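You operate a simulated robot arm through the tools that you are given. There is no shell and no other tool. Be economical: measure what you need, move in short steps, check, and stop when the job is done.

The job below is to be done with a simulated robot arm. You get a single attempt, and the scene is never put back.

TASK
Wind the overfull yellow-core ball back to green and park the swift.
Fine: crank backward; open the clip; swift lever right in; free the wing nut, slide the foot toward it, tighten.

It is judged by the outcome, as a careful person would: the job done as asked, and still so three seconds after it is handed in. It fails if anything else is knocked over, pushed out of place, dropped, spilled or broken.

THE ROBOT
A 6-joint arm with a two-finger parallel gripper, fixed in place. Base frame: the origin is at the foot of the arm, x ahead of it, y to its left, z up. Units: m, rad, N and s.
With the tool pointing down near the work surface it reaches from about 0.2 to 0.46 m from the base axis. Its first joint turns from -2.007 to 2.007 rad. Payload 4.2 kg.
The tool frame sits at the grasp point between the pads (the TCP): z along the fingers, y along the line on which they close. The tips reach 0.023 m beyond it. Largest opening 0.094 m; finger width 0.038, thickness 0.01; the body of the gripper, 0.054 by 0.096 m, starts 0.039 m behind the TCP.
Orientation is that of the tool frame in the base frame, as [roll, pitch, yaw] about the fixed x, y, z axes, in that order (R = Rz(yaw) Ry(pitch) Rx(roll)). With the fingers straight down and closing along the base's y, the tool's x points along the base's -x, its y along +y and its z along -z.

THE INTERFACE
- The arm moves only by the tool move_arm. Its argument "commands" is a list of rows, each a list of 6 numbers: the shift along the base's x, y, z in units of 40 mm (1.0 is 40 mm), then the turn, a rotation vector about the base's x, y, z in units of 4 degrees (1.0 is 4 degrees). In form: [[x, y, z, rx, ry, rz], ...]. A call has 1 to 20 rows; each row shifts and turns the commanded pose from where the row before left it. "claw" is the gripper command, from -1 (fully open) to 1 (shut), values between in proportion, set as the call begins (left out, the last holds). A call with a number of a shift or a turn outside -1 to 1 is refused whole. A row lasts 0.2 s, in which the tool goes at most 0.05 m and 0.15 rad; a call with a longer step from one row to the next is refused whole, and so is a gripper value outside its range. Where a pose cannot be reached the arm comes as near as it can. A force on the tool above 50 N (or 10 N above the force at the start of the call, whichever is more), or a blocked arm, ends the call early, and 0.2 s more pass. The fingers move at their own pace (about 0.108 m/s each) and stop on an object; they squeeze with about 45 N. The grip force told is the motor's: it shows also when the fingers shut on nothing. Time passes only in rows, and 0.2 s behind the last, so rows that do not move let the fingers close. The reply holds the time, the measured pose of the TCP, the force on the tool along the base axes, the opening and the grip force, in the units named above and with some noise, with the torque about the TCP (base axes, N m) and any sound that the robot's microphone picked up.
- Cameras (640 x 400 px; columns grow to the right, rows downward): "scene" is fixed at [0.2195, -0.6516, 1.5356]; the picture's right is [0.67, -0.75, 0.00], its down [-0.62, -0.56, -0.55] and it looks along [0.41, 0.37, -0.83] (base axes); focal length 360 px, centre (320, 200). "wrist" rides on the gripper at [0.086, 0.016, -0.074] in the tool frame; the picture's right is [-0.18, 0.98, 0.00], its down [-0.58, -0.11, -0.81] and it looks along [-0.79, -0.15, 0.59] (tool axes); focal length 243 px, centre (320, 200). There is no depth. A picture from a camera that has moved, and an enlarged one, comes with that camera's place and axes in the base frame and with its lens.
- capture(camera): a new picture of that camera. The clock stands still meanwhile.
- lift_body(by): slides the trunk up (or, below 0, down) by that many m; the arm rides with it, the base frame stays. It gives what a move gives, with no picture.
- zoom(camera, box): a new picture of the part [left, top, right, bottom] of that camera's present view, enlarged. The clock stands still meanwhile.
- job_done(): hands the job in; it is judged then, once.

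Work in short steps. Places have to be worked out from the pictures, the camera data and where the tool is seen: move nearer, look again, correct. Check each grasp and each placing, and mend what went wrong. You have 120 turns and 76 pictures in all, those below and enlarged ones among them. Open the gripper and draw the arm clear of the work before you hand the job in, unless the task says otherwise; then end with one line.

The tools are called after "Call:" as name(argument=value, ...) on one line, values as JSON. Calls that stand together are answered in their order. move_arm: Moves the arm, as the interface text tells. Its arguments: {"type":"object","properties":{"commands":{"type":"array","items":{"type":"array","items":{"type":"number"}}},"claw":{"type":"number"}},"required":["commands"]} The other tools are called the same way: lift_body (by) slides the trunk up or down; capture (camera) takes a picture; zoom (camera, box) takes an enlarged picture of a part of a camera's view; job_done () hands the job in.

At the start:

```text
time_s: 0.0
position: [0.2766, -0.4201, 1.1565]
tool_rot: [3.141, 0.0, -3.141]
wrist_force: [-0.2, 0.0, -1.1]
moment: [-0.01, -0.01, 0.02]
opening: 0.094
gripper_force: 0.1
trunk travel left (down, up): [-0.725, 0.265]
```

scene: 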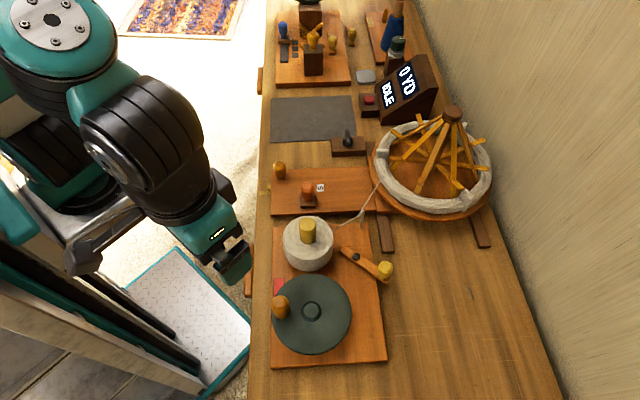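
wrist: 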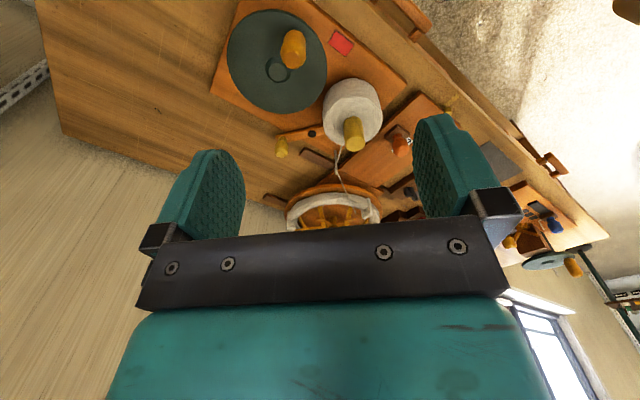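

I'll begin by looking closely at the winder and swift parts in the scene view.

Call:
zoom(camera="scene", box=[240, 200, 440, 380])

Call:
zoom(camera="scene", box=[250, 120, 410, 230])

Call:
zoom(camera="scene", box=[250, 0, 500, 150])

Call:
zoom(camera="scene", box=[320, 90, 520, 260])

```text
2.22 times, centred on (340, 290) of scene
camera zoom: at [0.2195, -0.6516, 1.5356], right [0.67, -0.75, 0.0], down [-0.62, -0.56, -0.55], along [0.41, 0.37, -0.83], focal length 801 px, centre (276, 0)
```

zoom: 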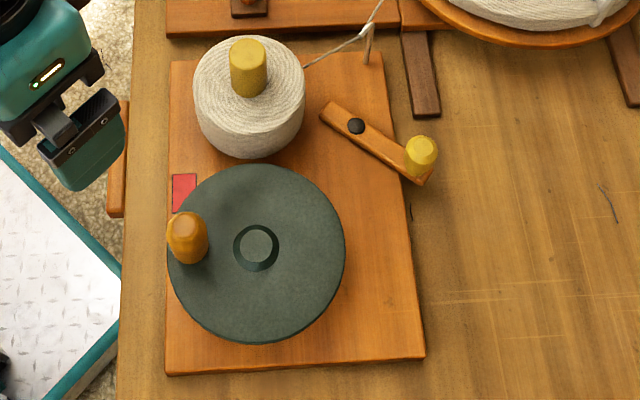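

```text
3.64 times, centred on (330, 175) of scene
camera zoom: at [0.2195, -0.6516, 1.5356], right [0.67, -0.75, 0.0], down [-0.62, -0.56, -0.55], along [0.41, 0.37, -0.83], focal length 1311 px, centre (284, 291)
```

zoom: 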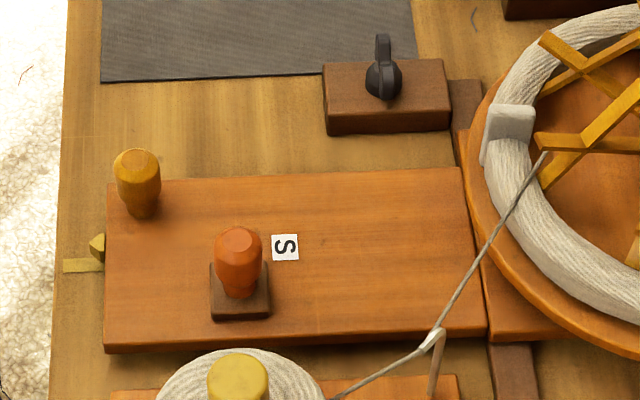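

```text
2.56 times, centred on (375, 75) of scene
camera zoom: at [0.2195, -0.6516, 1.5356], right [0.67, -0.75, 0.0], down [-0.62, -0.56, -0.55], along [0.41, 0.37, -0.83], focal length 923 px, centre (179, 520)
```

zoom: 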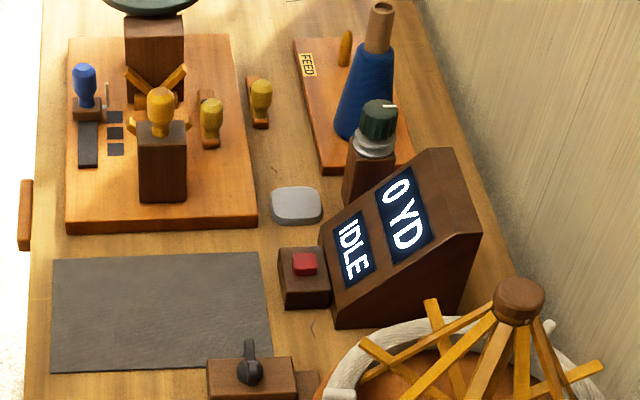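

```text
2.35 times, centred on (420, 175) of scene
camera zoom: at [0.2195, -0.6516, 1.5356], right [0.67, -0.75, 0.0], down [-0.62, -0.56, -0.55], along [0.41, 0.37, -0.83], focal length 848 px, centre (85, 259)
```

zoom: 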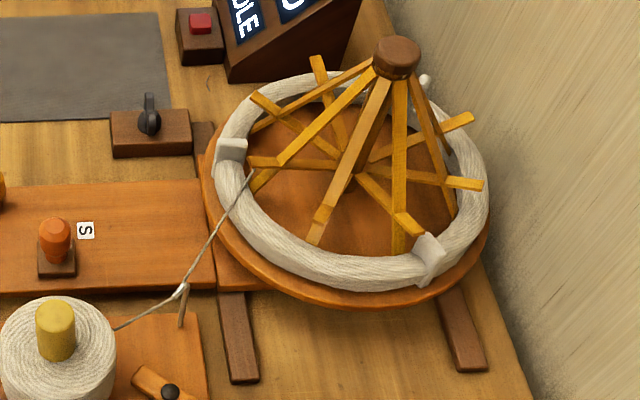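

The parts lie across a table rotated about 45° to the base, further than the stated reach. I'll yaw the tool 45° to face the table and try extending at this height to find the real reach.

Call:
move_arm(commands=[[0, 0, 0, 0, 0, -1], [0, 0, 0, 0, 0, -1], [0, 0, 0, 0, 0, -1], [0, 0, 0, 0, 0, -1], [0, 0, 0, 0, 0, -1], [0, 0, 0, 0, 0, -1], [0, 0, 0, 0, 0, -1], [0, 0, 0, 0, 0, -1], [0, 0, 0, 0, 0, -1], [0, 0, 0, 0, 0, -1], [0, 0, 0, 0, 0, -1]])

Call:
capture(camera="wrist")

```text
time_s: 2.4
position: [0.2781, -0.4207, 1.157]
tool_rot: [3.141, 0.001, 2.372]
wrist_force: [-0.5, -0.1, -0.3]
moment: [0.01, -0.02, 0.0]
opening: 0.0939
gripper_force: 0.1
trunk travel left (down, up): [-0.725, 0.265]
```

```text
69 pictures are left
camera wrist: at [0.2274, -0.3473, 1.2304], right [0.82, 0.58, 0.0], down [0.34, -0.48, 0.81], along [0.47, -0.66, -0.59], focal length 243 px, centre (320, 200)
```

wrist: 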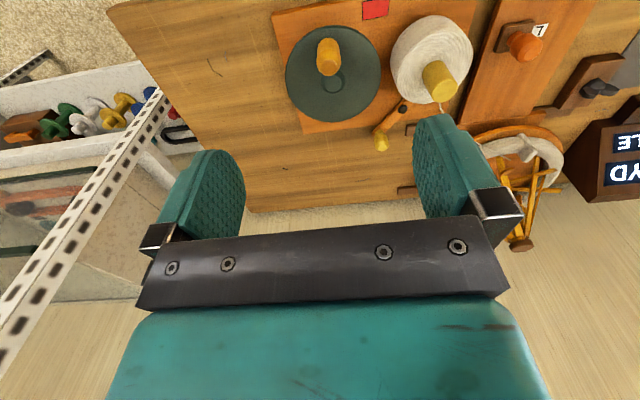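

Now the wrist camera faces the table. I'll extend 0.2 m toward the table at this height to test reach.

Call:
move_arm(commands=[[0.8, -0.8, 0, 0, 0, 0], [0.8, -0.8, 0, 0, 0, 0], [0.8, -0.8, 0, 0, 0, 0], [0.8, -0.8, 0, 0, 0, 0]])

Call:
capture(camera="scene")

```text
time_s: 3.4
position: [0.4043, -0.5469, 1.156]
tool_rot: [-3.141, -0.001, 2.373]
wrist_force: [-0.9, 0.4, 0.2]
moment: [-0.02, -0.03, 0.01]
opening: 0.0941
gripper_force: 0.1
trunk travel left (down, up): [-0.725, 0.265]
```

```text
68 pictures are left
```

scene: 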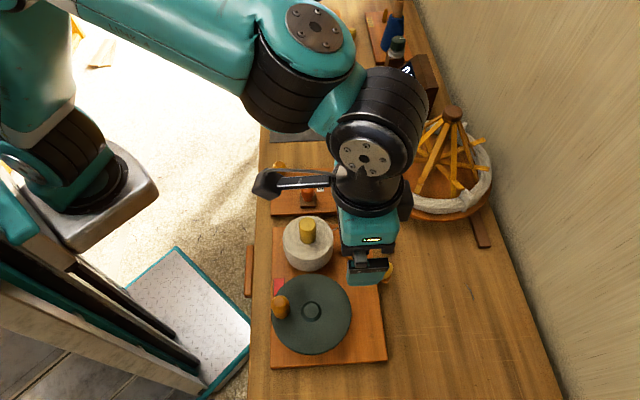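

The arm reaches well beyond. I'll retreat along the table to view the swift board, lever and wing nut with the wrist camera.

Call:
move_arm(commands=[[-0.5, 0.9, 0, 0, 0, 0], [-0.5, 0.9, 0, 0, 0, 0], [-0.2, 0.9, 0, 0, 0, 0], [0.1, 0.9, 0, 0, 0, 0], [0.2, 0.9, 0, 0, 0, 0], [0.4, 0.9, 0, 0, 0, 0], [0.4, 0.9, 0, 0, 0, 0], [0.5, 0.9, 0, 0, 0, 0], [0.5, 0.9, 0, 0, 0, 0], [0.3, 0.9, 0, 0, 0, 0]])

Call:
capture(camera="wrist")

```text
time_s: 5.6
position: [0.4526, -0.1893, 1.1581]
tool_rot: [-3.14, -0.001, 2.374]
wrist_force: [-0.3, 0.4, 0.5]
moment: [0.0, 0.01, 0.02]
opening: 0.0941
gripper_force: 0.1
trunk travel left (down, up): [-0.725, 0.265]
```

```text
67 pictures are left
camera wrist: at [0.403, -0.1168, 1.2323], right [0.82, 0.58, 0.0], down [0.34, -0.48, 0.81], along [0.47, -0.66, -0.59], focal length 243 px, centre (320, 200)
```

wrist: 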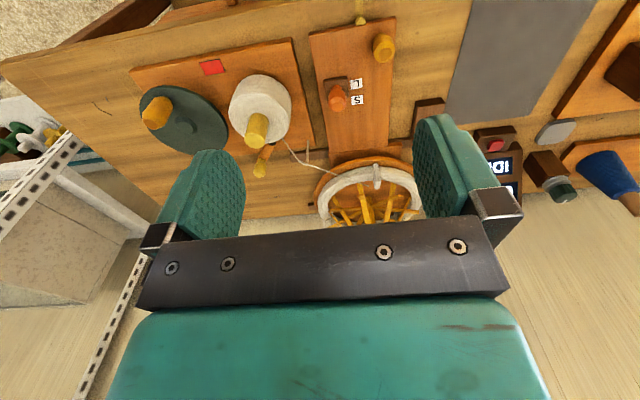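

Call:
zoom(camera="wrist", box=[290, 0, 450, 120])

Call:
zoom(camera="wrist", box=[120, 40, 340, 200])

```text
3.33 times, centred on (370, 60) of wrist
camera zoom: at [0.403, -0.1168, 1.2323], right [0.82, 0.58, 0.0], down [0.34, -0.48, 0.81], along [0.47, -0.66, -0.59], focal length 809 px, centre (153, 667)
```

zoom: 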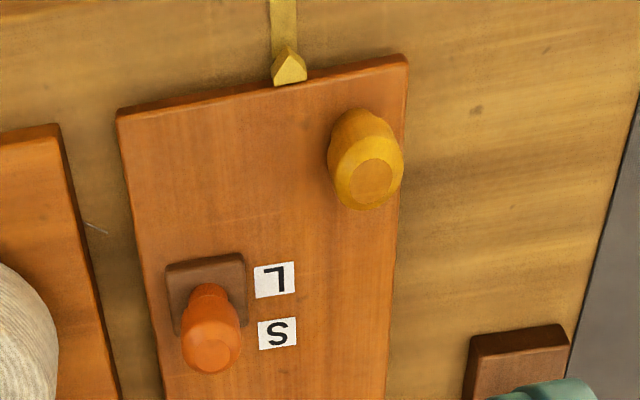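

```text
2.50 times, centred on (230, 120) of wrist
camera zoom: at [0.403, -0.1168, 1.2323], right [0.82, 0.58, 0.0], down [0.34, -0.48, 0.81], along [0.47, -0.66, -0.59], focal length 606 px, centre (545, 400)
```

zoom: 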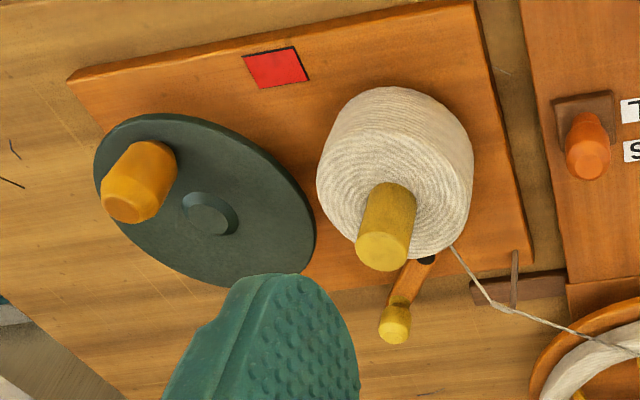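

Lever has L/S labels; yellow tape/pointer marks the foot. I'll move to view the winder closer and lower.

Call:
move_arm(commands=[[-0.8, -0.8, 0, 0, 0, 0], [-0.8, -0.8, -0.2, 0, 0, 0], [-0.8, -0.8, -0.3, 0, 0, 0], [-0.8, -0.8, -0.4, 0, 0, 0], [-0.8, -0.7, -0.4, 0, 0, 0], [-0.3, -0.3, -0.8, 0, 0, 0], [0, 0, -0.8, 0, 0, 0]])

Call:
capture(camera="wrist")

```text
time_s: 7.2
position: [0.2803, -0.3556, 1.0414]
tool_rot: [-3.141, -0.001, 2.374]
wrist_force: [0.1, 0.7, -0.4]
moment: [0.0, 0.0, 0.01]
opening: 0.0938
gripper_force: 0.1
trunk travel left (down, up): [-0.725, 0.265]
```

```text
64 pictures are left
camera wrist: at [0.2305, -0.2838, 1.1156], right [0.81, 0.58, 0.0], down [0.34, -0.48, 0.81], along [0.47, -0.66, -0.59], focal length 243 px, centre (320, 200)
```

wrist: 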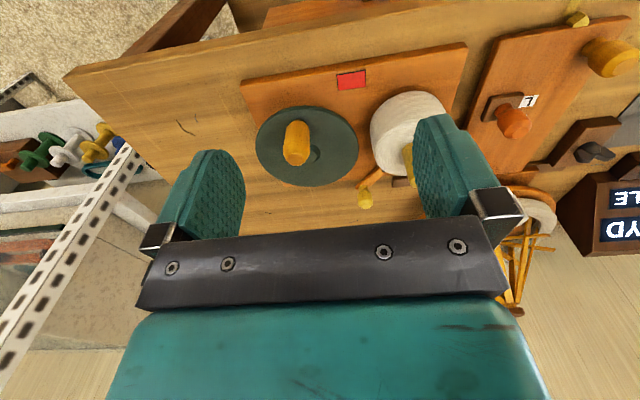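

Triangulating: crank knob ≈ (0.326, -0.462), top z≈0.87; wheel centre ≈ (0.361, -0.50). I move above the knob at z≈0.95 and check.

Call:
move_arm(commands=[[0.38, -0.9, 0, 0, 0, 0], [0.38, -0.9, 0, 0, 0, 0], [0.38, -0.86, 0, 0, 0, 0], [0, 0, -0.8, 0, 0, 0], [0, 0, -0.8, 0, 0, 0], [0, 0, -0.7, 0, 0, 0]])

Call:
capture(camera="wrist")

Call:
zoom(camera="scene", box=[200, 200, 440, 380])

```text
time_s: 8.6
position: [0.3254, -0.4621, 0.9489]
tool_rot: [-3.141, 0.001, 2.373]
wrist_force: [-0.2, 1.0, 0.3]
moment: [-0.03, -0.03, 0.01]
opening: 0.0939
gripper_force: 0.0
trunk travel left (down, up): [-0.725, 0.265]
```

```text
63 pictures are left
camera wrist: at [0.2758, -0.389, 1.0232], right [0.81, 0.58, 0.0], down [0.34, -0.48, 0.81], along [0.47, -0.66, -0.59], focal length 243 px, centre (320, 200)
```

wrist: 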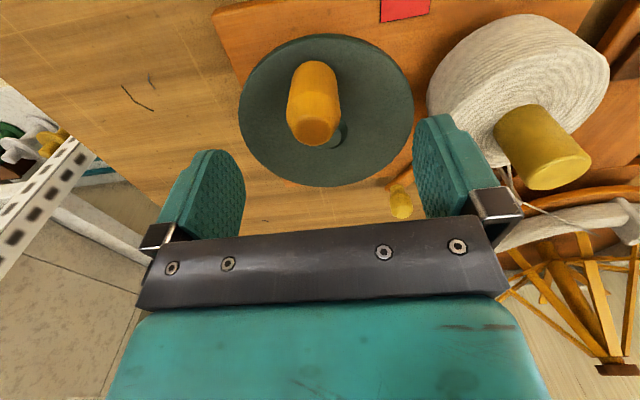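

```text
2.22 times, centred on (320, 290) of scene
camera zoom: at [0.2195, -0.6516, 1.5356], right [0.67, -0.75, 0.0], down [-0.62, -0.56, -0.55], along [0.41, 0.37, -0.83], focal length 801 px, centre (320, 0)
```

zoom: 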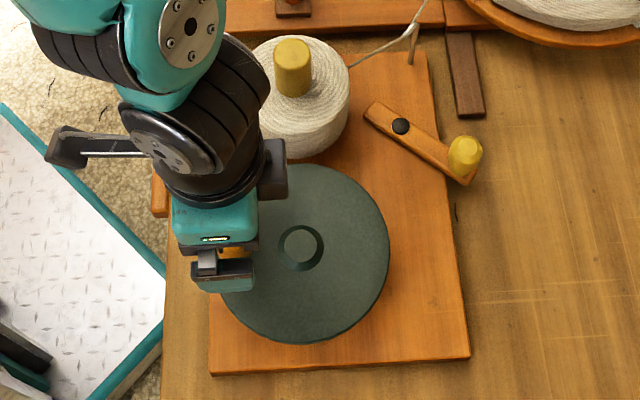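

The knob sits right under the tool (top z≈0.91). I descend to z≈0.89 and grip it gently.

Call:
move_arm(commands=[[-0.06, -0.06, -0.5, 0, 0, 0], [0, 0, -0.5, 0, 0, 0], [0, 0, -0.48, 0, 0, 0]])

Call:
move_arm(commands=[[0, 0, 0, 0, 0, 0], [0, 0, 0, 0, 0, 0], [0, 0, 0, 0, 0, 0]], claw=1)

Call:
zoom(camera="wrist", box=[160, 0, 480, 200])

```text
time_s: 9.4
position: [0.3232, -0.4647, 0.8896]
tool_rot: [-3.141, 0.0, 2.374]
wrist_force: [0.2, 0.4, 0.1]
moment: [0.01, 0.0, 0.02]
opening: 0.0936
gripper_force: 0.0
trunk travel left (down, up): [-0.725, 0.265]
```

```text
time_s: 10.2
position: [0.3248, -0.4659, 0.8894]
tool_rot: [3.142, 0.0, 2.376]
wrist_force: [-0.7, -1.2, -3.6]
moment: [-0.14, -0.4, 0.0]
opening: 0.0323
gripper_force: 44.6
trunk travel left (down, up): [-0.725, 0.265]
```

```text
2.00 times, centred on (320, 100) of wrist
camera zoom: at [0.2739, -0.393, 0.9633], right [0.81, 0.58, 0.0], down [0.34, -0.48, 0.81], along [0.47, -0.66, -0.59], focal length 485 px, centre (320, 400)
```

zoom: 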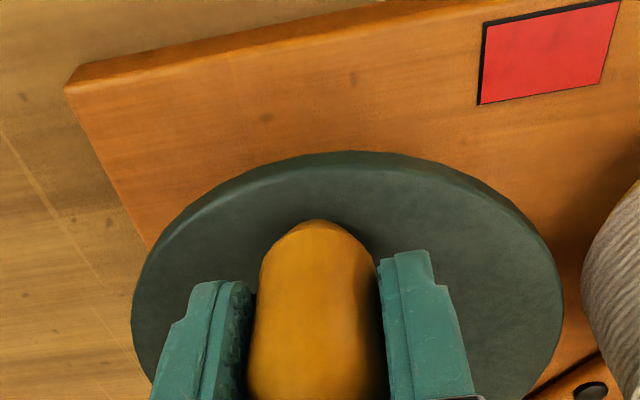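

Grip is good. I try a small 20° counterclockwise (seen from above) turn and check forces and the indicator.

Call:
move_arm(commands=[[-0.135, -0.18, 0, 0, 0, 0], [-0.0975, -0.205, 0, 0, 0, 0], [0, 0, 0, 0, 0, 0]])

Call:
zoom(camera="scene", box=[260, 40, 460, 165])

Call:
capture(camera="wrist")

```text
time_s: 11.0
position: [0.3131, -0.481, 0.8892]
tool_rot: [-3.139, -0.005, 2.372]
wrist_force: [-11.0, 5.5, -4.6]
moment: [-0.47, 0.24, 0.05]
opening: 0.0318
gripper_force: 45.2
trunk travel left (down, up): [-0.725, 0.265]
```

```text
3.20 times, centred on (360, 102) of scene
camera zoom: at [0.2195, -0.6516, 1.5356], right [0.67, -0.75, 0.0], down [-0.62, -0.56, -0.55], along [0.41, 0.37, -0.83], focal length 1154 px, centre (192, 512)
```

zoom: 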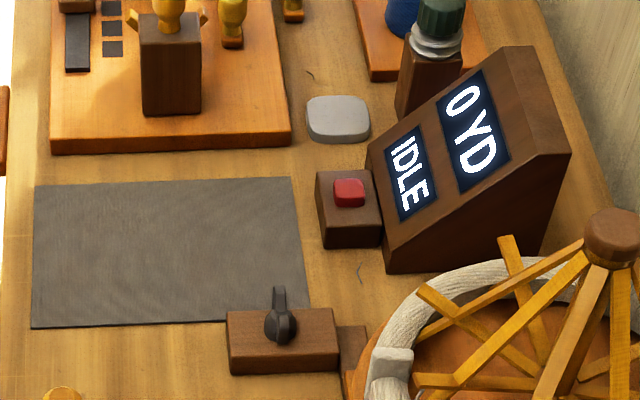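

```text
59 pictures are left
camera wrist: at [0.2637, -0.408, 0.9636], right [0.82, 0.58, 0.0], down [0.34, -0.48, 0.8], along [0.47, -0.66, -0.59], focal length 243 px, centre (320, 200)
```

wrist: 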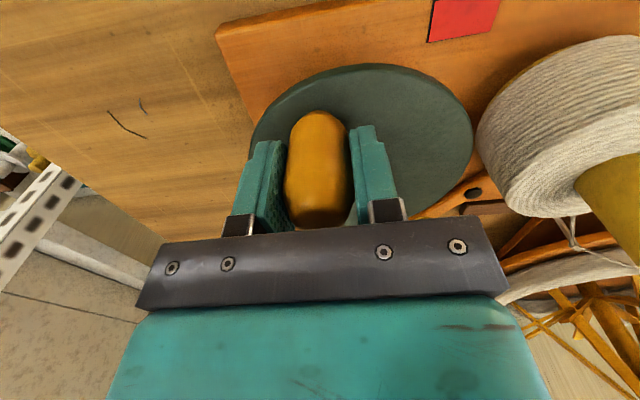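

Forces were radial; refit gives wheel centre ≈ (0.3585, -0.504), r≈0.051. Continue counterclockwise to about 212° with that circle.

Call:
move_arm(commands=[[-0.15, -0.215, 0, 0, 0, 0], [-0.0475, -0.2625, 0, 0, 0, 0], [0.01, -0.2675, 0, 0, 0, 0], [0.065, -0.2575, 0, 0, 0, 0], [0.115, -0.24, 0, 0, 0, 0]])

Call:
capture(camera="wrist")

```text
time_s: 12.2
position: [0.3138, -0.5286, 0.8893]
tool_rot: [-3.141, 0.002, 2.376]
wrist_force: [3.2, 1.7, 0.4]
moment: [-0.62, -1.17, 0.0]
opening: 0.0318
gripper_force: 45.3
trunk travel left (down, up): [-0.725, 0.265]
```

```text
58 pictures are left
camera wrist: at [0.2642, -0.4571, 0.9632], right [0.81, 0.58, 0.0], down [0.34, -0.48, 0.81], along [0.47, -0.66, -0.59], focal length 243 px, centre (320, 200)
```

wrist: 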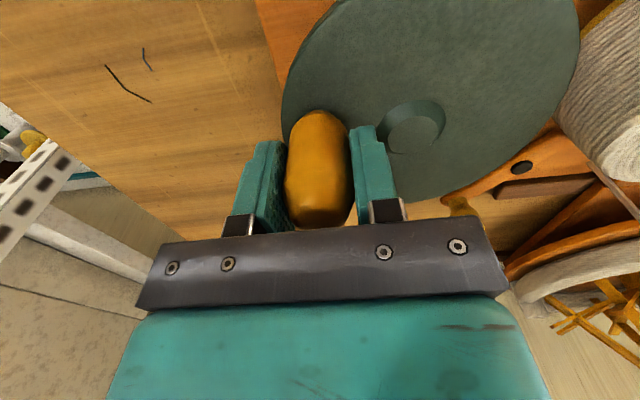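

Smooth, low forces. Check ball and indicator from the scene camera.

Call:
zoom(camera="scene", box=[240, 200, 440, 380])

```text
2.22 times, centred on (340, 290) of scene
camera zoom: at [0.2195, -0.6516, 1.5356], right [0.67, -0.75, 0.0], down [-0.62, -0.56, -0.55], along [0.41, 0.37, -0.83], focal length 801 px, centre (276, 0)
```

zoom: 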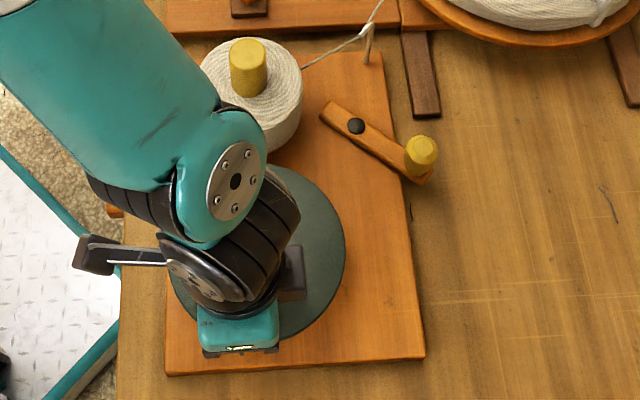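

Ball appears slightly smaller (right edge moved in), so this direction unwinds. Continue to ~272°, check indicator.

Call:
move_arm(commands=[[0.165, -0.21, 0, 0, 0, 0], [0.205, -0.1725, 0, 0, 0, 0], [0.235, -0.125, 0, 0, 0, 0], [0.255, -0.0725, 0, 0, 0, 0], [0.2675, -0.02, 0, 0, 0, 0]])

Call:
zoom(camera="scene", box=[240, 200, 440, 380])

Call:
capture(camera="wrist")

```text
time_s: 13.4
position: [0.3621, -0.5556, 0.8894]
tool_rot: [-3.141, 0.003, 2.377]
wrist_force: [0.8, -23.1, 0.8]
moment: [-0.24, -0.42, -0.05]
opening: 0.0298
gripper_force: 45.2
trunk travel left (down, up): [-0.725, 0.265]
```

```text
2.22 times, centred on (340, 290) of scene
camera zoom: at [0.2195, -0.6516, 1.5356], right [0.67, -0.75, 0.0], down [-0.62, -0.56, -0.55], along [0.41, 0.37, -0.83], focal length 801 px, centre (276, 0)
```

zoom: 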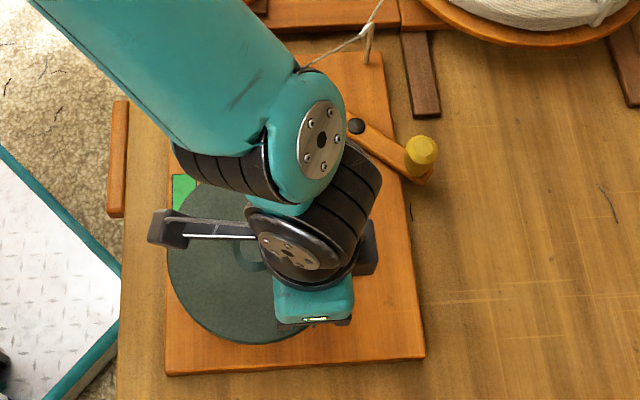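

```text
55 pictures are left
camera wrist: at [0.3115, -0.4829, 0.9631], right [0.81, 0.58, 0.0], down [0.34, -0.48, 0.81], along [0.47, -0.66, -0.59], focal length 243 px, centre (320, 200)
```

wrist: 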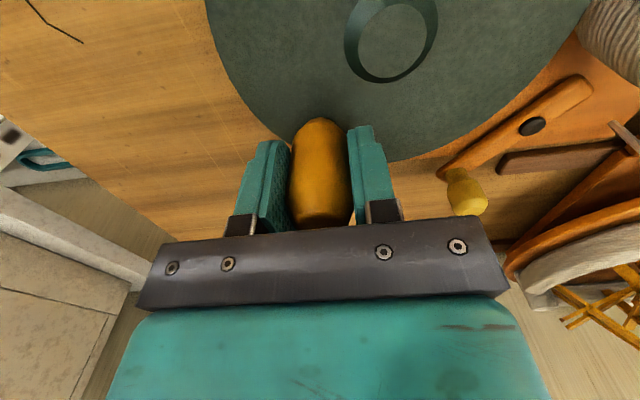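

Indicator is now green. I release the knob, rise straight up and confirm it stays green.

Call:
move_arm(commands=[[0, -0.06, 0, 0, 0, 0], [0, 0, 0, 0, 0, 0], [0, 0, 0, 0, 0, 0]], claw=-0.4)

Call:
move_arm(commands=[[0, 0, 0.9, 0, 0, 0], [0, 0, 0.9, 0, 0, 0], [0, 0, 0.9, 0, 0, 0], [0, 0, 0.9, 0, 0, 0]])

Call:
zoom(camera="scene", box=[240, 200, 440, 380])

Call:
capture(camera="wrist")

```text
time_s: 14.2
position: [0.3598, -0.5565, 0.8877]
tool_rot: [-3.141, -0.001, 2.375]
wrist_force: [-0.3, -0.6, -0.1]
moment: [0.0, -0.02, 0.02]
opening: 0.0657
gripper_force: 0.2
trunk travel left (down, up): [-0.725, 0.265]
```

```text
time_s: 15.2
position: [0.3617, -0.5545, 1.0322]
tool_rot: [-3.141, -0.002, 2.375]
wrist_force: [0.3, 0.0, -0.6]
moment: [0.03, -0.01, -0.01]
opening: 0.0659
gripper_force: 0.0
trunk travel left (down, up): [-0.725, 0.265]
```

```text
2.22 times, centred on (340, 290) of scene
camera zoom: at [0.2195, -0.6516, 1.5356], right [0.67, -0.75, 0.0], down [-0.62, -0.56, -0.55], along [0.41, 0.37, -0.83], focal length 801 px, centre (276, 0)
```

zoom: 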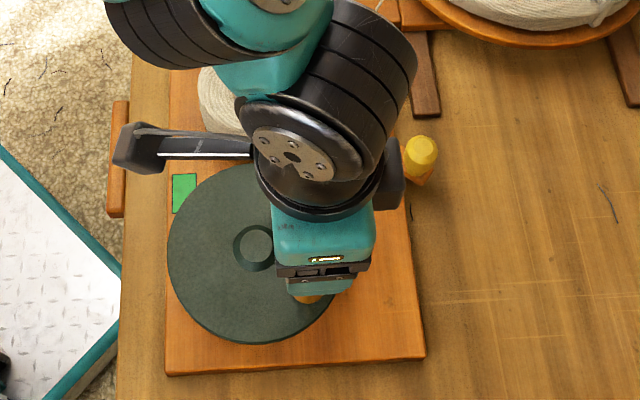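

```text
53 pictures are left
camera wrist: at [0.3113, -0.4828, 1.107], right [0.81, 0.58, 0.0], down [0.34, -0.48, 0.81], along [0.47, -0.66, -0.59], focal length 243 px, centre (320, 200)
```

wrist: 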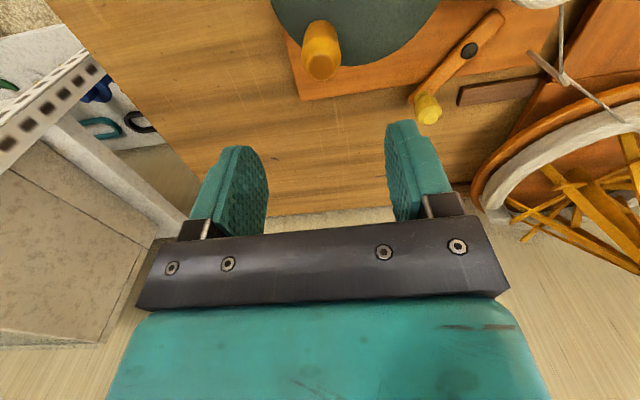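

Green holds. Now inspect the yellow-knobbed lever (probable clip) more closely.

Call:
zoom(camera="wrist", box=[390, 0, 640, 150])

Call:
zoom(camera="scene", box=[330, 200, 410, 290])

```text
2.56 times, centred on (515, 75) of wrist
camera zoom: at [0.3113, -0.4828, 1.107], right [0.81, 0.58, 0.0], down [0.34, -0.48, 0.81], along [0.47, -0.66, -0.59], focal length 621 px, centre (-179, 520)
```

zoom: 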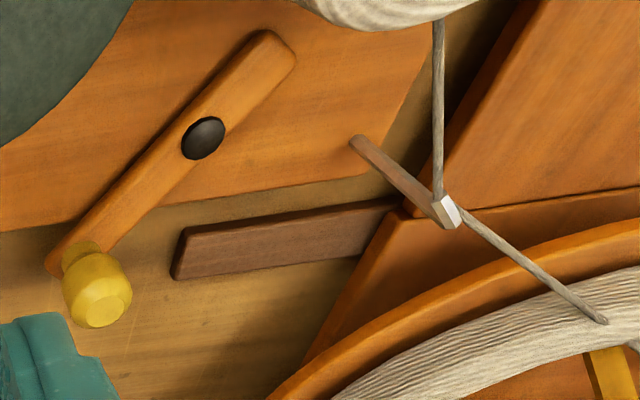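

```text
4.44 times, centred on (370, 245) of scene
camera zoom: at [0.2195, -0.6516, 1.5356], right [0.67, -0.75, 0.0], down [-0.62, -0.56, -0.55], along [0.41, 0.37, -0.83], focal length 1602 px, centre (98, 0)
```

zoom: 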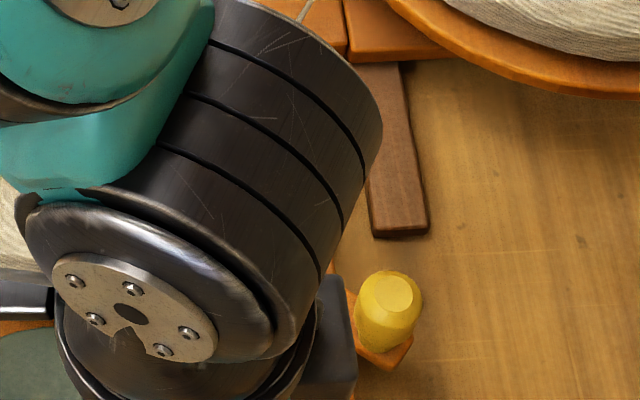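

I'll move the camera closer to look straight at the lever pivot and the yarn path.

Call:
move_arm(commands=[[0.65, 0.72, 0, 0, 0, 0], [0.65, 0.72, 0, 0, 0, 0], [0.65, 0.72, 0, 0, 0, 0], [0.65, 0.72, -0.2, 0, 0, 0]])

Call:
capture(camera="wrist")

```text
time_s: 16.2
position: [0.4651, -0.4394, 1.0252]
tool_rot: [-3.141, 0.001, 2.373]
wrist_force: [-0.2, -0.1, 0.0]
moment: [0.03, -0.07, 0.01]
opening: 0.0659
gripper_force: 0.2
trunk travel left (down, up): [-0.725, 0.265]
```

```text
50 pictures are left
camera wrist: at [0.4149, -0.3675, 1.0984], right [0.82, 0.58, 0.0], down [0.34, -0.48, 0.81], along [0.47, -0.66, -0.59], focal length 243 px, centre (320, 200)
```

wrist: 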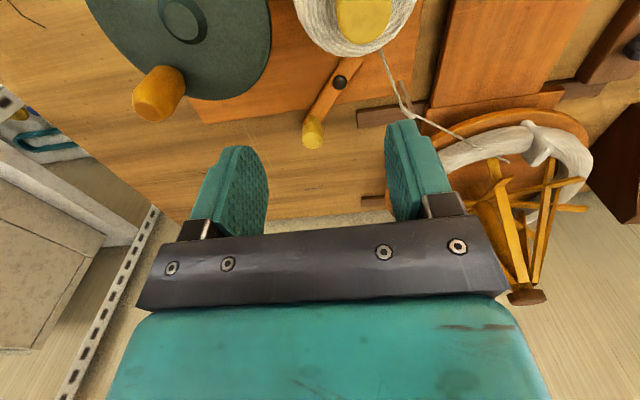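

Call:
zoom(camera="wrist", box=[260, 0, 500, 160])

Call:
zoom(camera="scene", box=[260, 0, 420, 100])

```text
2.50 times, centred on (380, 80) of wrist
camera zoom: at [0.4149, -0.3675, 1.0984], right [0.82, 0.58, 0.0], down [0.34, -0.48, 0.81], along [0.47, -0.66, -0.59], focal length 606 px, centre (170, 500)
```

zoom: 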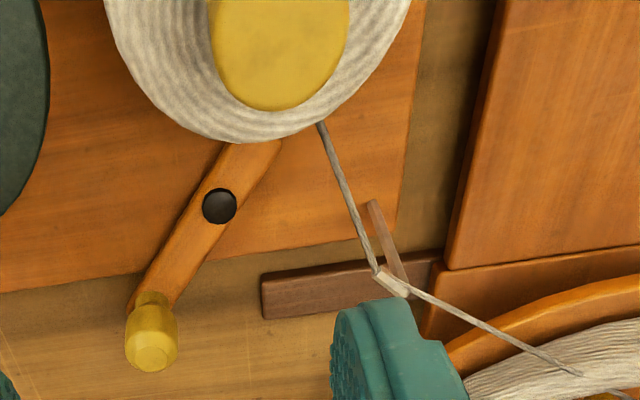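

```text
4.00 times, centred on (340, 50) of scene
camera zoom: at [0.2195, -0.6516, 1.5356], right [0.67, -0.75, 0.0], down [-0.62, -0.56, -0.55], along [0.41, 0.37, -0.83], focal length 1442 px, centre (240, 800)
```

zoom: 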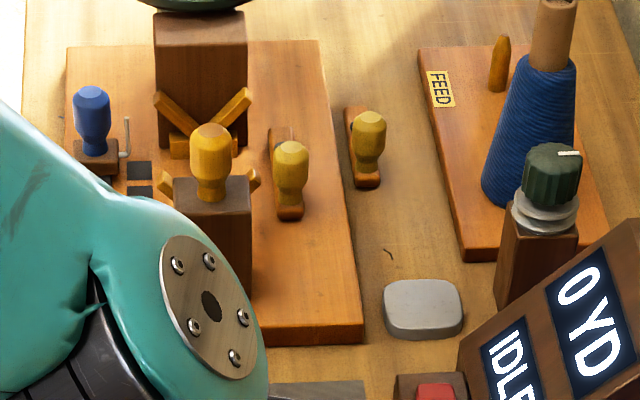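

The lever near the ball is the winder's clip; I can sense its free direction. I move above its yellow knob (≈(0.533,-0.553), top≈0.835) and check.

Call:
move_arm(commands=[[0.42, -0.71, 0, 0, 0, 0], [0.42, -0.71, 0, 0, 0, 0], [0.43, -0.71, 0, 0, 0, 0], [0.43, -0.71, 0, 0, 0, 0], [0, 0, -0.9, 0, 0, 0], [0, 0, -0.9, 0, 0, 0], [0, 0, -0.5, 0, 0, 0]])

Call:
capture(camera="wrist")

Call:
zoom(camera="scene", box=[260, 180, 460, 300])

```text
time_s: 17.8
position: [0.5312, -0.5529, 0.9322]
tool_rot: [-3.141, 0.0, 2.373]
wrist_force: [0.9, 0.8, 0.6]
moment: [0.0, -0.01, -0.03]
opening: 0.0658
gripper_force: 0.0
trunk travel left (down, up): [-0.725, 0.265]
```

```text
47 pictures are left
camera wrist: at [0.4806, -0.4798, 1.0066], right [0.81, 0.58, 0.0], down [0.34, -0.48, 0.81], along [0.47, -0.66, -0.59], focal length 243 px, centre (320, 200)
```

wrist: 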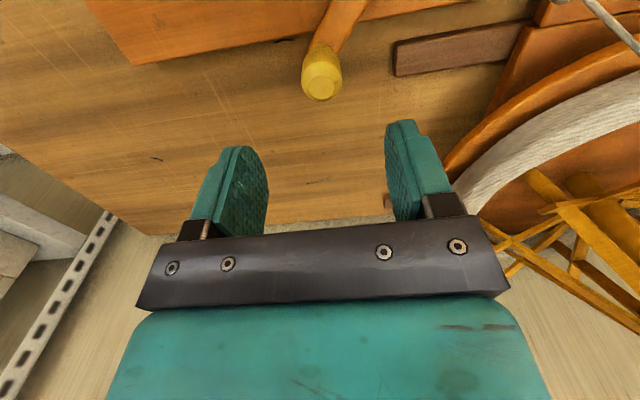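

```text
3.20 times, centred on (360, 240) of scene
camera zoom: at [0.2195, -0.6516, 1.5356], right [0.67, -0.75, 0.0], down [-0.62, -0.56, -0.55], along [0.41, 0.37, -0.83], focal length 1154 px, centre (192, 72)
```

zoom: 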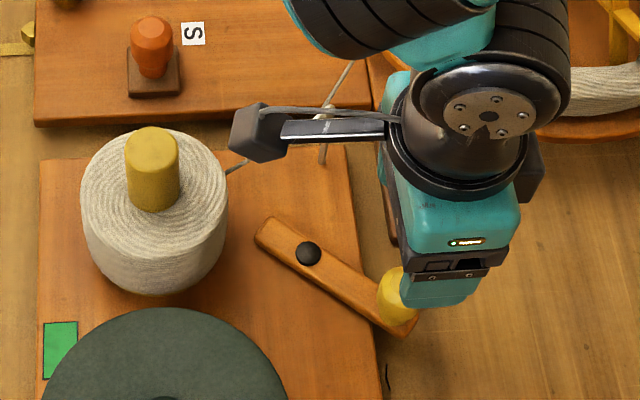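

Knob lies under the tool, top z≈0.846. Descend to z≈0.838 and grip.

Call:
move_arm(commands=[[0, 0, -0.8, 0, 0, 0], [0, 0, -0.8, 0, 0, 0], [0, 0, -0.75, 0, 0, 0]])

Call:
move_arm(commands=[[0, 0, 0, 0, 0, 0], [0, 0, 0, 0, 0, 0]], claw=1)

Call:
capture(camera="wrist")

```text
time_s: 18.6
position: [0.5318, -0.5545, 0.8391]
tool_rot: [-3.142, 0.0, 2.373]
wrist_force: [1.5, 0.3, 0.1]
moment: [-0.03, -0.02, -0.02]
opening: 0.0659
gripper_force: 0.1
trunk travel left (down, up): [-0.725, 0.265]
```

```text
time_s: 19.2
position: [0.5326, -0.5542, 0.8389]
tool_rot: [-3.14, -0.002, 2.373]
wrist_force: [0.2, 3.2, -2.2]
moment: [-0.47, 0.18, -0.02]
opening: 0.0289
gripper_force: 45.0
trunk travel left (down, up): [-0.725, 0.265]
```

```text
45 pictures are left
camera wrist: at [0.482, -0.4814, 0.9129], right [0.81, 0.58, 0.0], down [0.34, -0.48, 0.81], along [0.47, -0.66, -0.59], focal length 243 px, centre (320, 200)
```

wrist: 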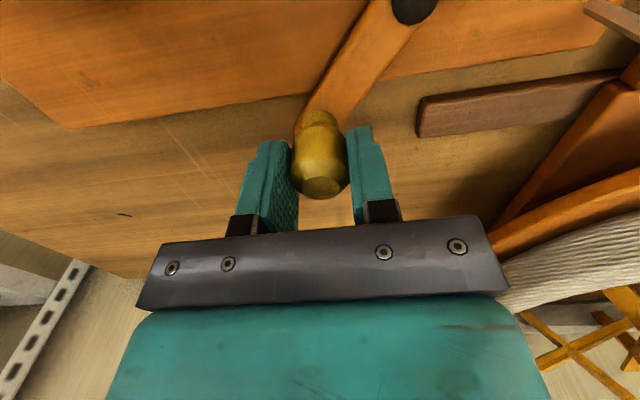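

Gripped. I test gently: 5° counterclockwise first, reading the resisting force.

Call:
move_arm(commands=[[0.075, 0.007, 0, 0, 0, 0], [0.075, 0.01, 0, 0, 0, 0], [0, 0, 0, 0, 0, 0]])

```text
time_s: 20.0
position: [0.5336, -0.5539, 0.8386]
tool_rot: [-3.139, -0.006, 2.367]
wrist_force: [-38.1, 5.0, -2.0]
moment: [0.38, 0.28, -0.45]
opening: 0.029
gripper_force: 45.2
trunk travel left (down, up): [-0.725, 0.265]
```

Blocked that way (38 N, no motion), so it's at a stop there. I go back and try clockwise 5°.

Call:
move_arm(commands=[[-0.15, -0.015, 0, 0, 0, 0], [-0.075, 0.01, 0, 0, 0, 0], [-0.075, 0.015, 0, 0, 0, 0], [0, 0, 0, 0, 0, 0]])

```text
time_s: 21.0
position: [0.5261, -0.5533, 0.8387]
tool_rot: [3.141, 0.001, 2.376]
wrist_force: [10.7, 1.5, -8.8]
moment: [-0.57, 0.02, -0.65]
opening: 0.0293
gripper_force: 45.1
trunk travel left (down, up): [-0.725, 0.265]
```

It turns clockwise with modest friction. Continue clockwise 40° along the arc.

Call:
move_arm(commands=[[-0.145, 0.006, 0, 0, 0, 0], [-0.145, 0.019, 0, 0, 0, 0], [-0.142, 0.031, 0, 0, 0, 0], [-0.14, 0.044, 0, 0, 0, 0], [-0.135, 0.056, 0, 0, 0, 0], [-0.13, 0.069, 0, 0, 0, 0], [0, 0, 0, 0, 0, 0]])

Call:
zoom(camera="scene", box=[260, 180, 460, 300])

```text
time_s: 22.6
position: [0.4928, -0.5442, 0.84]
tool_rot: [-3.141, 0.004, 2.375]
wrist_force: [13.2, -1.6, -0.2]
moment: [-0.61, -0.72, -0.83]
opening: 0.0287
gripper_force: 45.1
trunk travel left (down, up): [-0.725, 0.265]
```

```text
3.20 times, centred on (360, 240) of scene
camera zoom: at [0.2195, -0.6516, 1.5356], right [0.67, -0.75, 0.0], down [-0.62, -0.56, -0.55], along [0.41, 0.37, -0.83], focal length 1154 px, centre (192, 72)
```

zoom: 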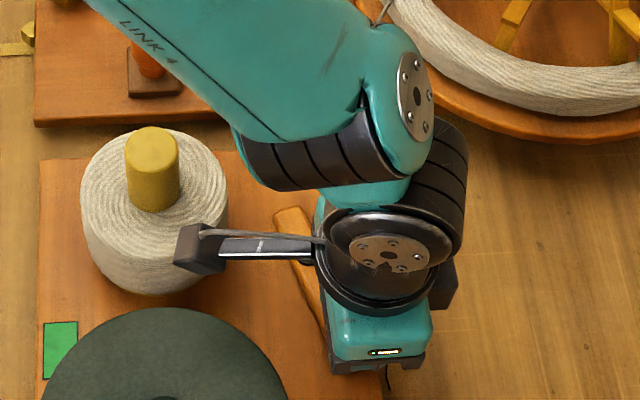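

Still free. Continue clockwise toward a stop in 5° rows; the force stop will protect.

Call:
move_arm(commands=[[-0.1225, 0.0775, 0, 0, 0, 0], [-0.1175, 0.09, 0, 0, 0, 0], [-0.1075, 0.0975, 0, 0, 0, 0], [0, 0, 0, 0, 0, 0]])

```text
time_s: 23.6
position: [0.4779, -0.5342, 0.8396]
tool_rot: [-3.139, 0.002, 2.375]
wrist_force: [4.7, -5.1, 15.3]
moment: [0.28, -0.33, -0.47]
opening: 0.0297
gripper_force: 45.3
trunk travel left (down, up): [-0.725, 0.265]
```

Call:
move_arm(commands=[[-0.0975, 0.1075, 0, 0, 0, 0], [-0.09, 0.1175, 0, 0, 0, 0], [-0.0775, 0.1225, 0, 0, 0, 0], [0, 0, 0, 0, 0, 0]])

Call:
zoom(camera="scene", box=[260, 180, 460, 300])

Call:
capture(camera="wrist")

```text
time_s: 24.6
position: [0.4681, -0.5252, 0.84]
tool_rot: [-3.137, 0.012, 2.372]
wrist_force: [13.5, -40.0, -1.2]
moment: [0.11, -0.52, -0.07]
opening: 0.0298
gripper_force: 45.1
trunk travel left (down, up): [-0.725, 0.265]
```

```text
3.20 times, centred on (360, 240) of scene
camera zoom: at [0.2195, -0.6516, 1.5356], right [0.67, -0.75, 0.0], down [-0.62, -0.56, -0.55], along [0.41, 0.37, -0.83], focal length 1154 px, centre (192, 72)
```

zoom: 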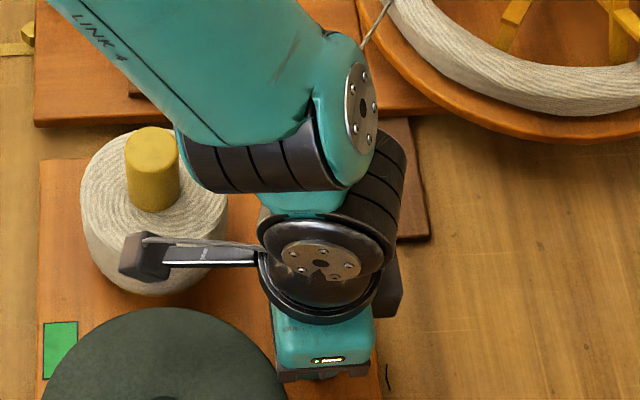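

```text
42 pictures are left
camera wrist: at [0.4189, -0.4521, 0.9125], right [0.82, 0.58, 0.0], down [0.34, -0.47, 0.81], along [0.47, -0.66, -0.58], focal length 243 px, centre (320, 200)
```

wrist: 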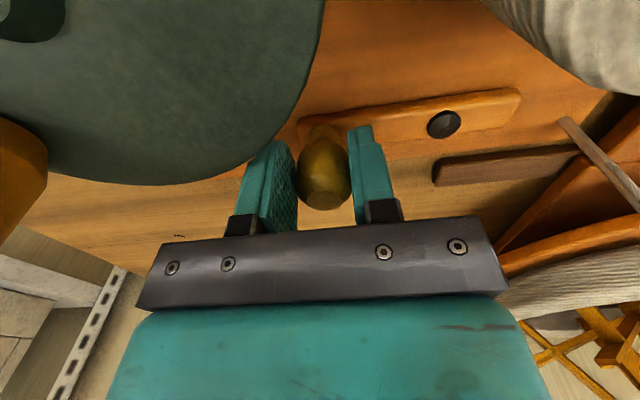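

A firm stop at ~60° of swing: the clip is fully open. I relax the push, release, and rise.

Call:
move_arm(commands=[[0.07, -0.11, 0, 0, 0, 0], [0, 0, 0, 0, 0, 0]])

Call:
move_arm(commands=[[0, 0, 0, 0, 0, 0], [0, 0, 0, 0, 0, 0], [0, 0, 0.5, 0, 0, 0], [0, 0, 0.9, 0, 0, 0], [0, 0, 0.9, 0, 0, 0], [0, 0, 0.9, 0, 0, 0], [0, 0, 0.9, 0, 0, 0]], claw=-0.3)

Call:
zoom(camera="wrist", box=[160, 0, 640, 200])

```text
time_s: 25.2
position: [0.4683, -0.5252, 0.8393]
tool_rot: [-3.141, -0.001, 2.372]
wrist_force: [-4.7, -16.7, 12.0]
moment: [-0.55, -0.95, -0.26]
opening: 0.0297
gripper_force: 44.9
trunk travel left (down, up): [-0.725, 0.265]
```

```text
time_s: 26.8
position: [0.4683, -0.5226, 1.0041]
tool_rot: [-3.141, -0.001, 2.374]
wrist_force: [-0.1, -1.1, -0.6]
moment: [0.01, 0.03, -0.01]
opening: 0.0612
gripper_force: 0.0
trunk travel left (down, up): [-0.725, 0.265]
```

```text
1.33 times, centred on (400, 100) of wrist
camera zoom: at [0.4199, -0.452, 1.0785], right [0.81, 0.58, 0.0], down [0.34, -0.48, 0.81], along [0.47, -0.66, -0.59], focal length 324 px, centre (213, 333)
```

zoom: 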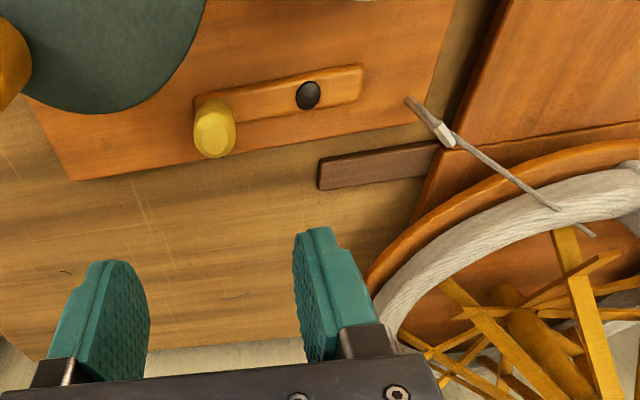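

Clip is swung open. Next, look at the swift lever closely.

Call:
move_arm(commands=[[0, 0.9, 0.3, 0, 0, 0], [0, 0.9, 0.2, 0, 0, 0], [0, 0.9, 0, 0, 0, 0], [0.1, 0.9, 0, 0, 0, 0], [0.2, 0.9, 0, 0, 0, 0], [0.3, 0.9, 0, 0, 0, 0], [0.3, 0.9, 0, 0, 0, 0], [0.1, 0.75, -0.3, 0, 0, 0]])

Call:
capture(camera="wrist")

Call:
zoom(camera="scene", box=[240, 200, 440, 380])

```text
time_s: 28.6
position: [0.5112, -0.2422, 1.0103]
tool_rot: [3.141, 0.001, 2.372]
wrist_force: [-0.1, 0.2, 0.4]
moment: [0.03, 0.0, 0.0]
opening: 0.0612
gripper_force: 0.0
trunk travel left (down, up): [-0.725, 0.265]
```

```text
40 pictures are left
camera wrist: at [0.4613, -0.1696, 1.0844], right [0.82, 0.58, 0.0], down [0.34, -0.48, 0.81], along [0.47, -0.66, -0.59], focal length 243 px, centre (320, 200)
```

wrist: 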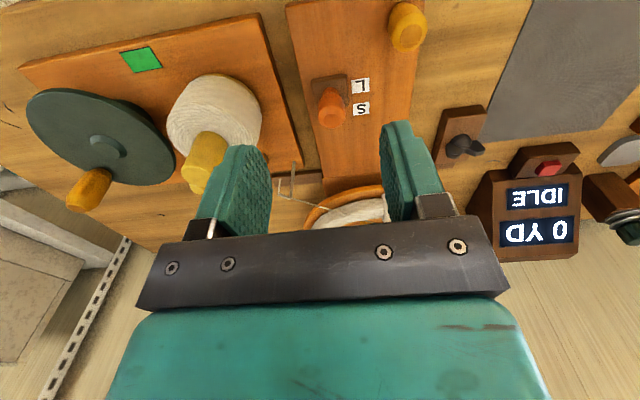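

```text
2.22 times, centred on (340, 290) of scene
camera zoom: at [0.2195, -0.6516, 1.5356], right [0.67, -0.75, 0.0], down [-0.62, -0.56, -0.55], along [0.41, 0.37, -0.83], focal length 801 px, centre (276, 0)
```

zoom: 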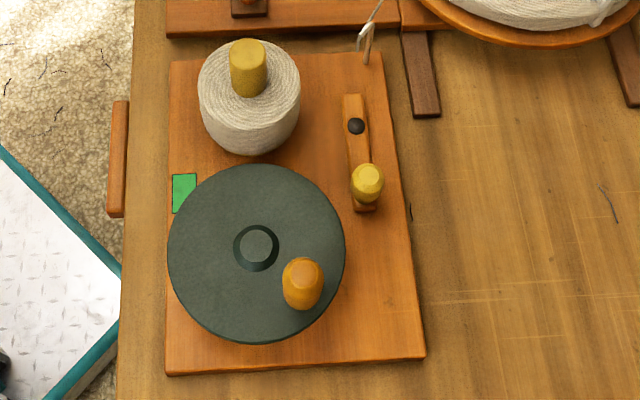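

The yarn between ball and guide has come free — clip opened. Zoom on the lever.

Call:
zoom(camera="wrist", box=[280, 0, 520, 170])

Call:
zoom(camera="scene", box=[250, 120, 410, 230])

```text
2.35 times, centred on (400, 85) of wrist
camera zoom: at [0.4613, -0.1696, 1.0844], right [0.82, 0.58, 0.0], down [0.34, -0.48, 0.81], along [0.47, -0.66, -0.59], focal length 571 px, centre (132, 471)
```

zoom: 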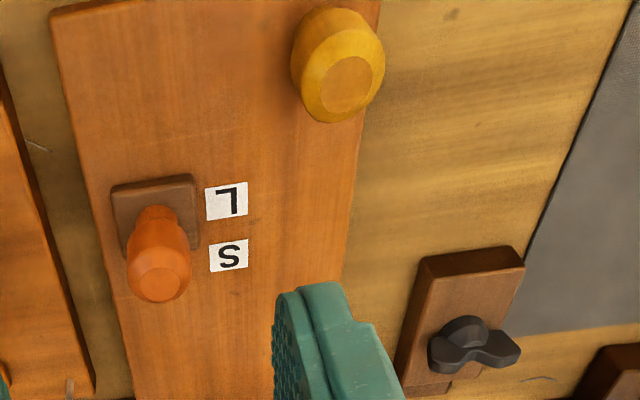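

```text
3.64 times, centred on (330, 175) of scene
camera zoom: at [0.2195, -0.6516, 1.5356], right [0.67, -0.75, 0.0], down [-0.62, -0.56, -0.55], along [0.41, 0.37, -0.83], focal length 1311 px, centre (284, 291)
```

zoom: 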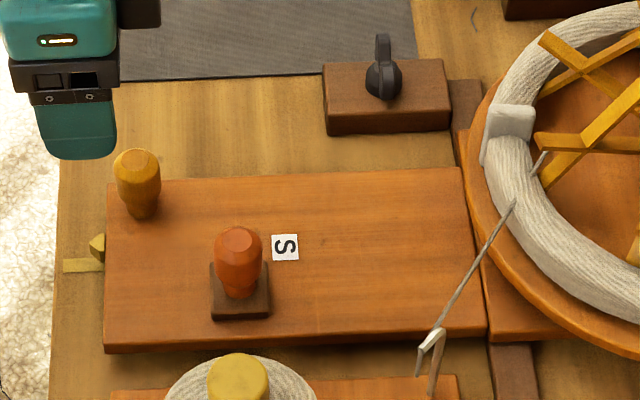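

Lever knob at ≈(0.568,-0.300), top z≈0.85; it stands at L, S is further in. I position above it and verify.

Call:
move_arm(commands=[[0.7, -0.72, 0, 0, 0, 0], [0.72, -0.73, 0, 0, 0, 0], [0, 0, -0.8, 0, 0, 0], [0, 0, -0.8, 0, 0, 0], [0, 0, -0.5, 0, 0, 0]], claw=-0.6)

Call:
capture(camera="wrist")

```text
time_s: 29.8
position: [0.5667, -0.2991, 0.9267]
tool_rot: [3.139, 0.001, 2.374]
wrist_force: [-0.6, 0.6, -0.3]
moment: [0.02, -0.03, 0.03]
opening: 0.0751
gripper_force: 0.1
trunk travel left (down, up): [-0.725, 0.265]
```

```text
36 pictures are left
camera wrist: at [0.5168, -0.2275, 1.0008], right [0.81, 0.58, 0.0], down [0.34, -0.48, 0.81], along [0.47, -0.66, -0.59], focal length 243 px, centre (320, 200)
```

wrist: 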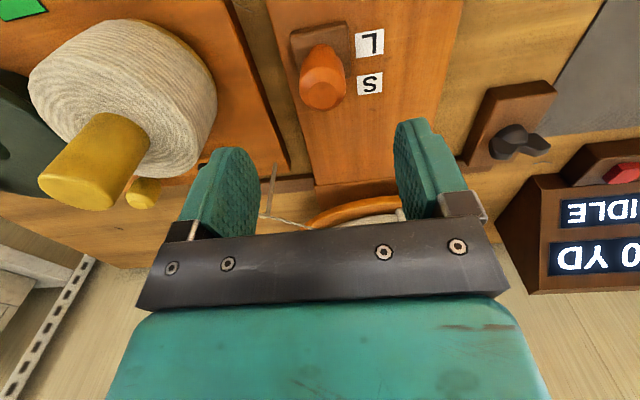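

Aligned. Descend and grip the lever knob.

Call:
move_arm(commands=[[0.02, 0.02, -0.7, 0, 0, 0], [0, 0, -0.7, 0, 0, 0], [0, 0, -0.7, 0, 0, 0]])

Call:
move_arm(commands=[[0, 0, 0, 0, 0, 0], [0, 0, 0, 0, 0, 0], [0, 0, 0, 0, 0, 0]], claw=1)

Call:
move_arm(commands=[[0.07, -0.07, 0, 0, 0, 0], [0.07, -0.07, 0, 0, 0, 0], [0, 0, 0, 0, 0, 0]])

```text
time_s: 30.6
position: [0.5673, -0.2998, 0.8435]
tool_rot: [-3.141, 0.001, 2.373]
wrist_force: [-0.1, 0.4, 0.6]
moment: [0.02, 0.01, -0.01]
opening: 0.0751
gripper_force: 0.0
trunk travel left (down, up): [-0.725, 0.265]
```

```text
time_s: 31.4
position: [0.5674, -0.2987, 0.8431]
tool_rot: [3.141, -0.002, 2.375]
wrist_force: [4.6, 5.4, -5.2]
moment: [-0.67, -0.02, 0.09]
opening: 0.0318
gripper_force: 45.0
trunk travel left (down, up): [-0.725, 0.265]
```

```text
time_s: 32.2
position: [0.5742, -0.3047, 0.8438]
tool_rot: [-3.141, -0.001, 2.374]
wrist_force: [-0.1, 2.2, -16.0]
moment: [0.22, -0.94, 0.1]
opening: 0.0317
gripper_force: 44.8
trunk travel left (down, up): [-0.725, 0.265]
```

It moves inward freely. Continue and watch forces.

Call:
move_arm(commands=[[0.07, -0.07, 0, 0, 0, 0], [0.07, -0.07, 0, 0, 0, 0], [0, 0, 0, 0, 0, 0]])

Call:
capture(camera="wrist")

```text
time_s: 33.0
position: [0.5796, -0.3103, 0.8418]
tool_rot: [3.141, -0.003, 2.374]
wrist_force: [1.3, 3.5, -10.1]
moment: [1.07, 0.18, -0.12]
opening: 0.0315
gripper_force: 44.7
trunk travel left (down, up): [-0.725, 0.265]
```

```text
35 pictures are left
camera wrist: at [0.5297, -0.2383, 0.917], right [0.81, 0.58, 0.0], down [0.34, -0.48, 0.81], along [0.47, -0.66, -0.59], focal length 243 px, centre (320, 200)
```

wrist: 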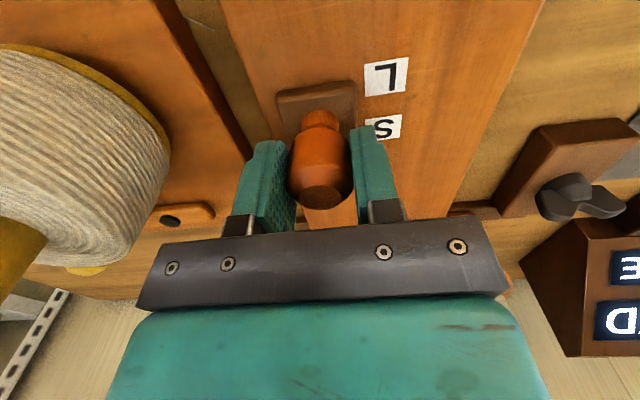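

Call:
move_arm(commands=[[0.07, -0.07, -0.03, 0, 0, 0], [0.07, -0.07, -0.03, 0, 0, 0], [0.07, -0.07, -0.03, 0, 0, 0], [0, 0, 0, 0, 0, 0]])

```text
time_s: 34.0
position: [0.5886, -0.3197, 0.8408]
tool_rot: [3.139, 0.006, 2.375]
wrist_force: [4.3, 2.3, 42.1]
moment: [-0.53, 0.33, 0.05]
opening: 0.0317
gripper_force: 45.1
trunk travel left (down, up): [-0.725, 0.265]
```

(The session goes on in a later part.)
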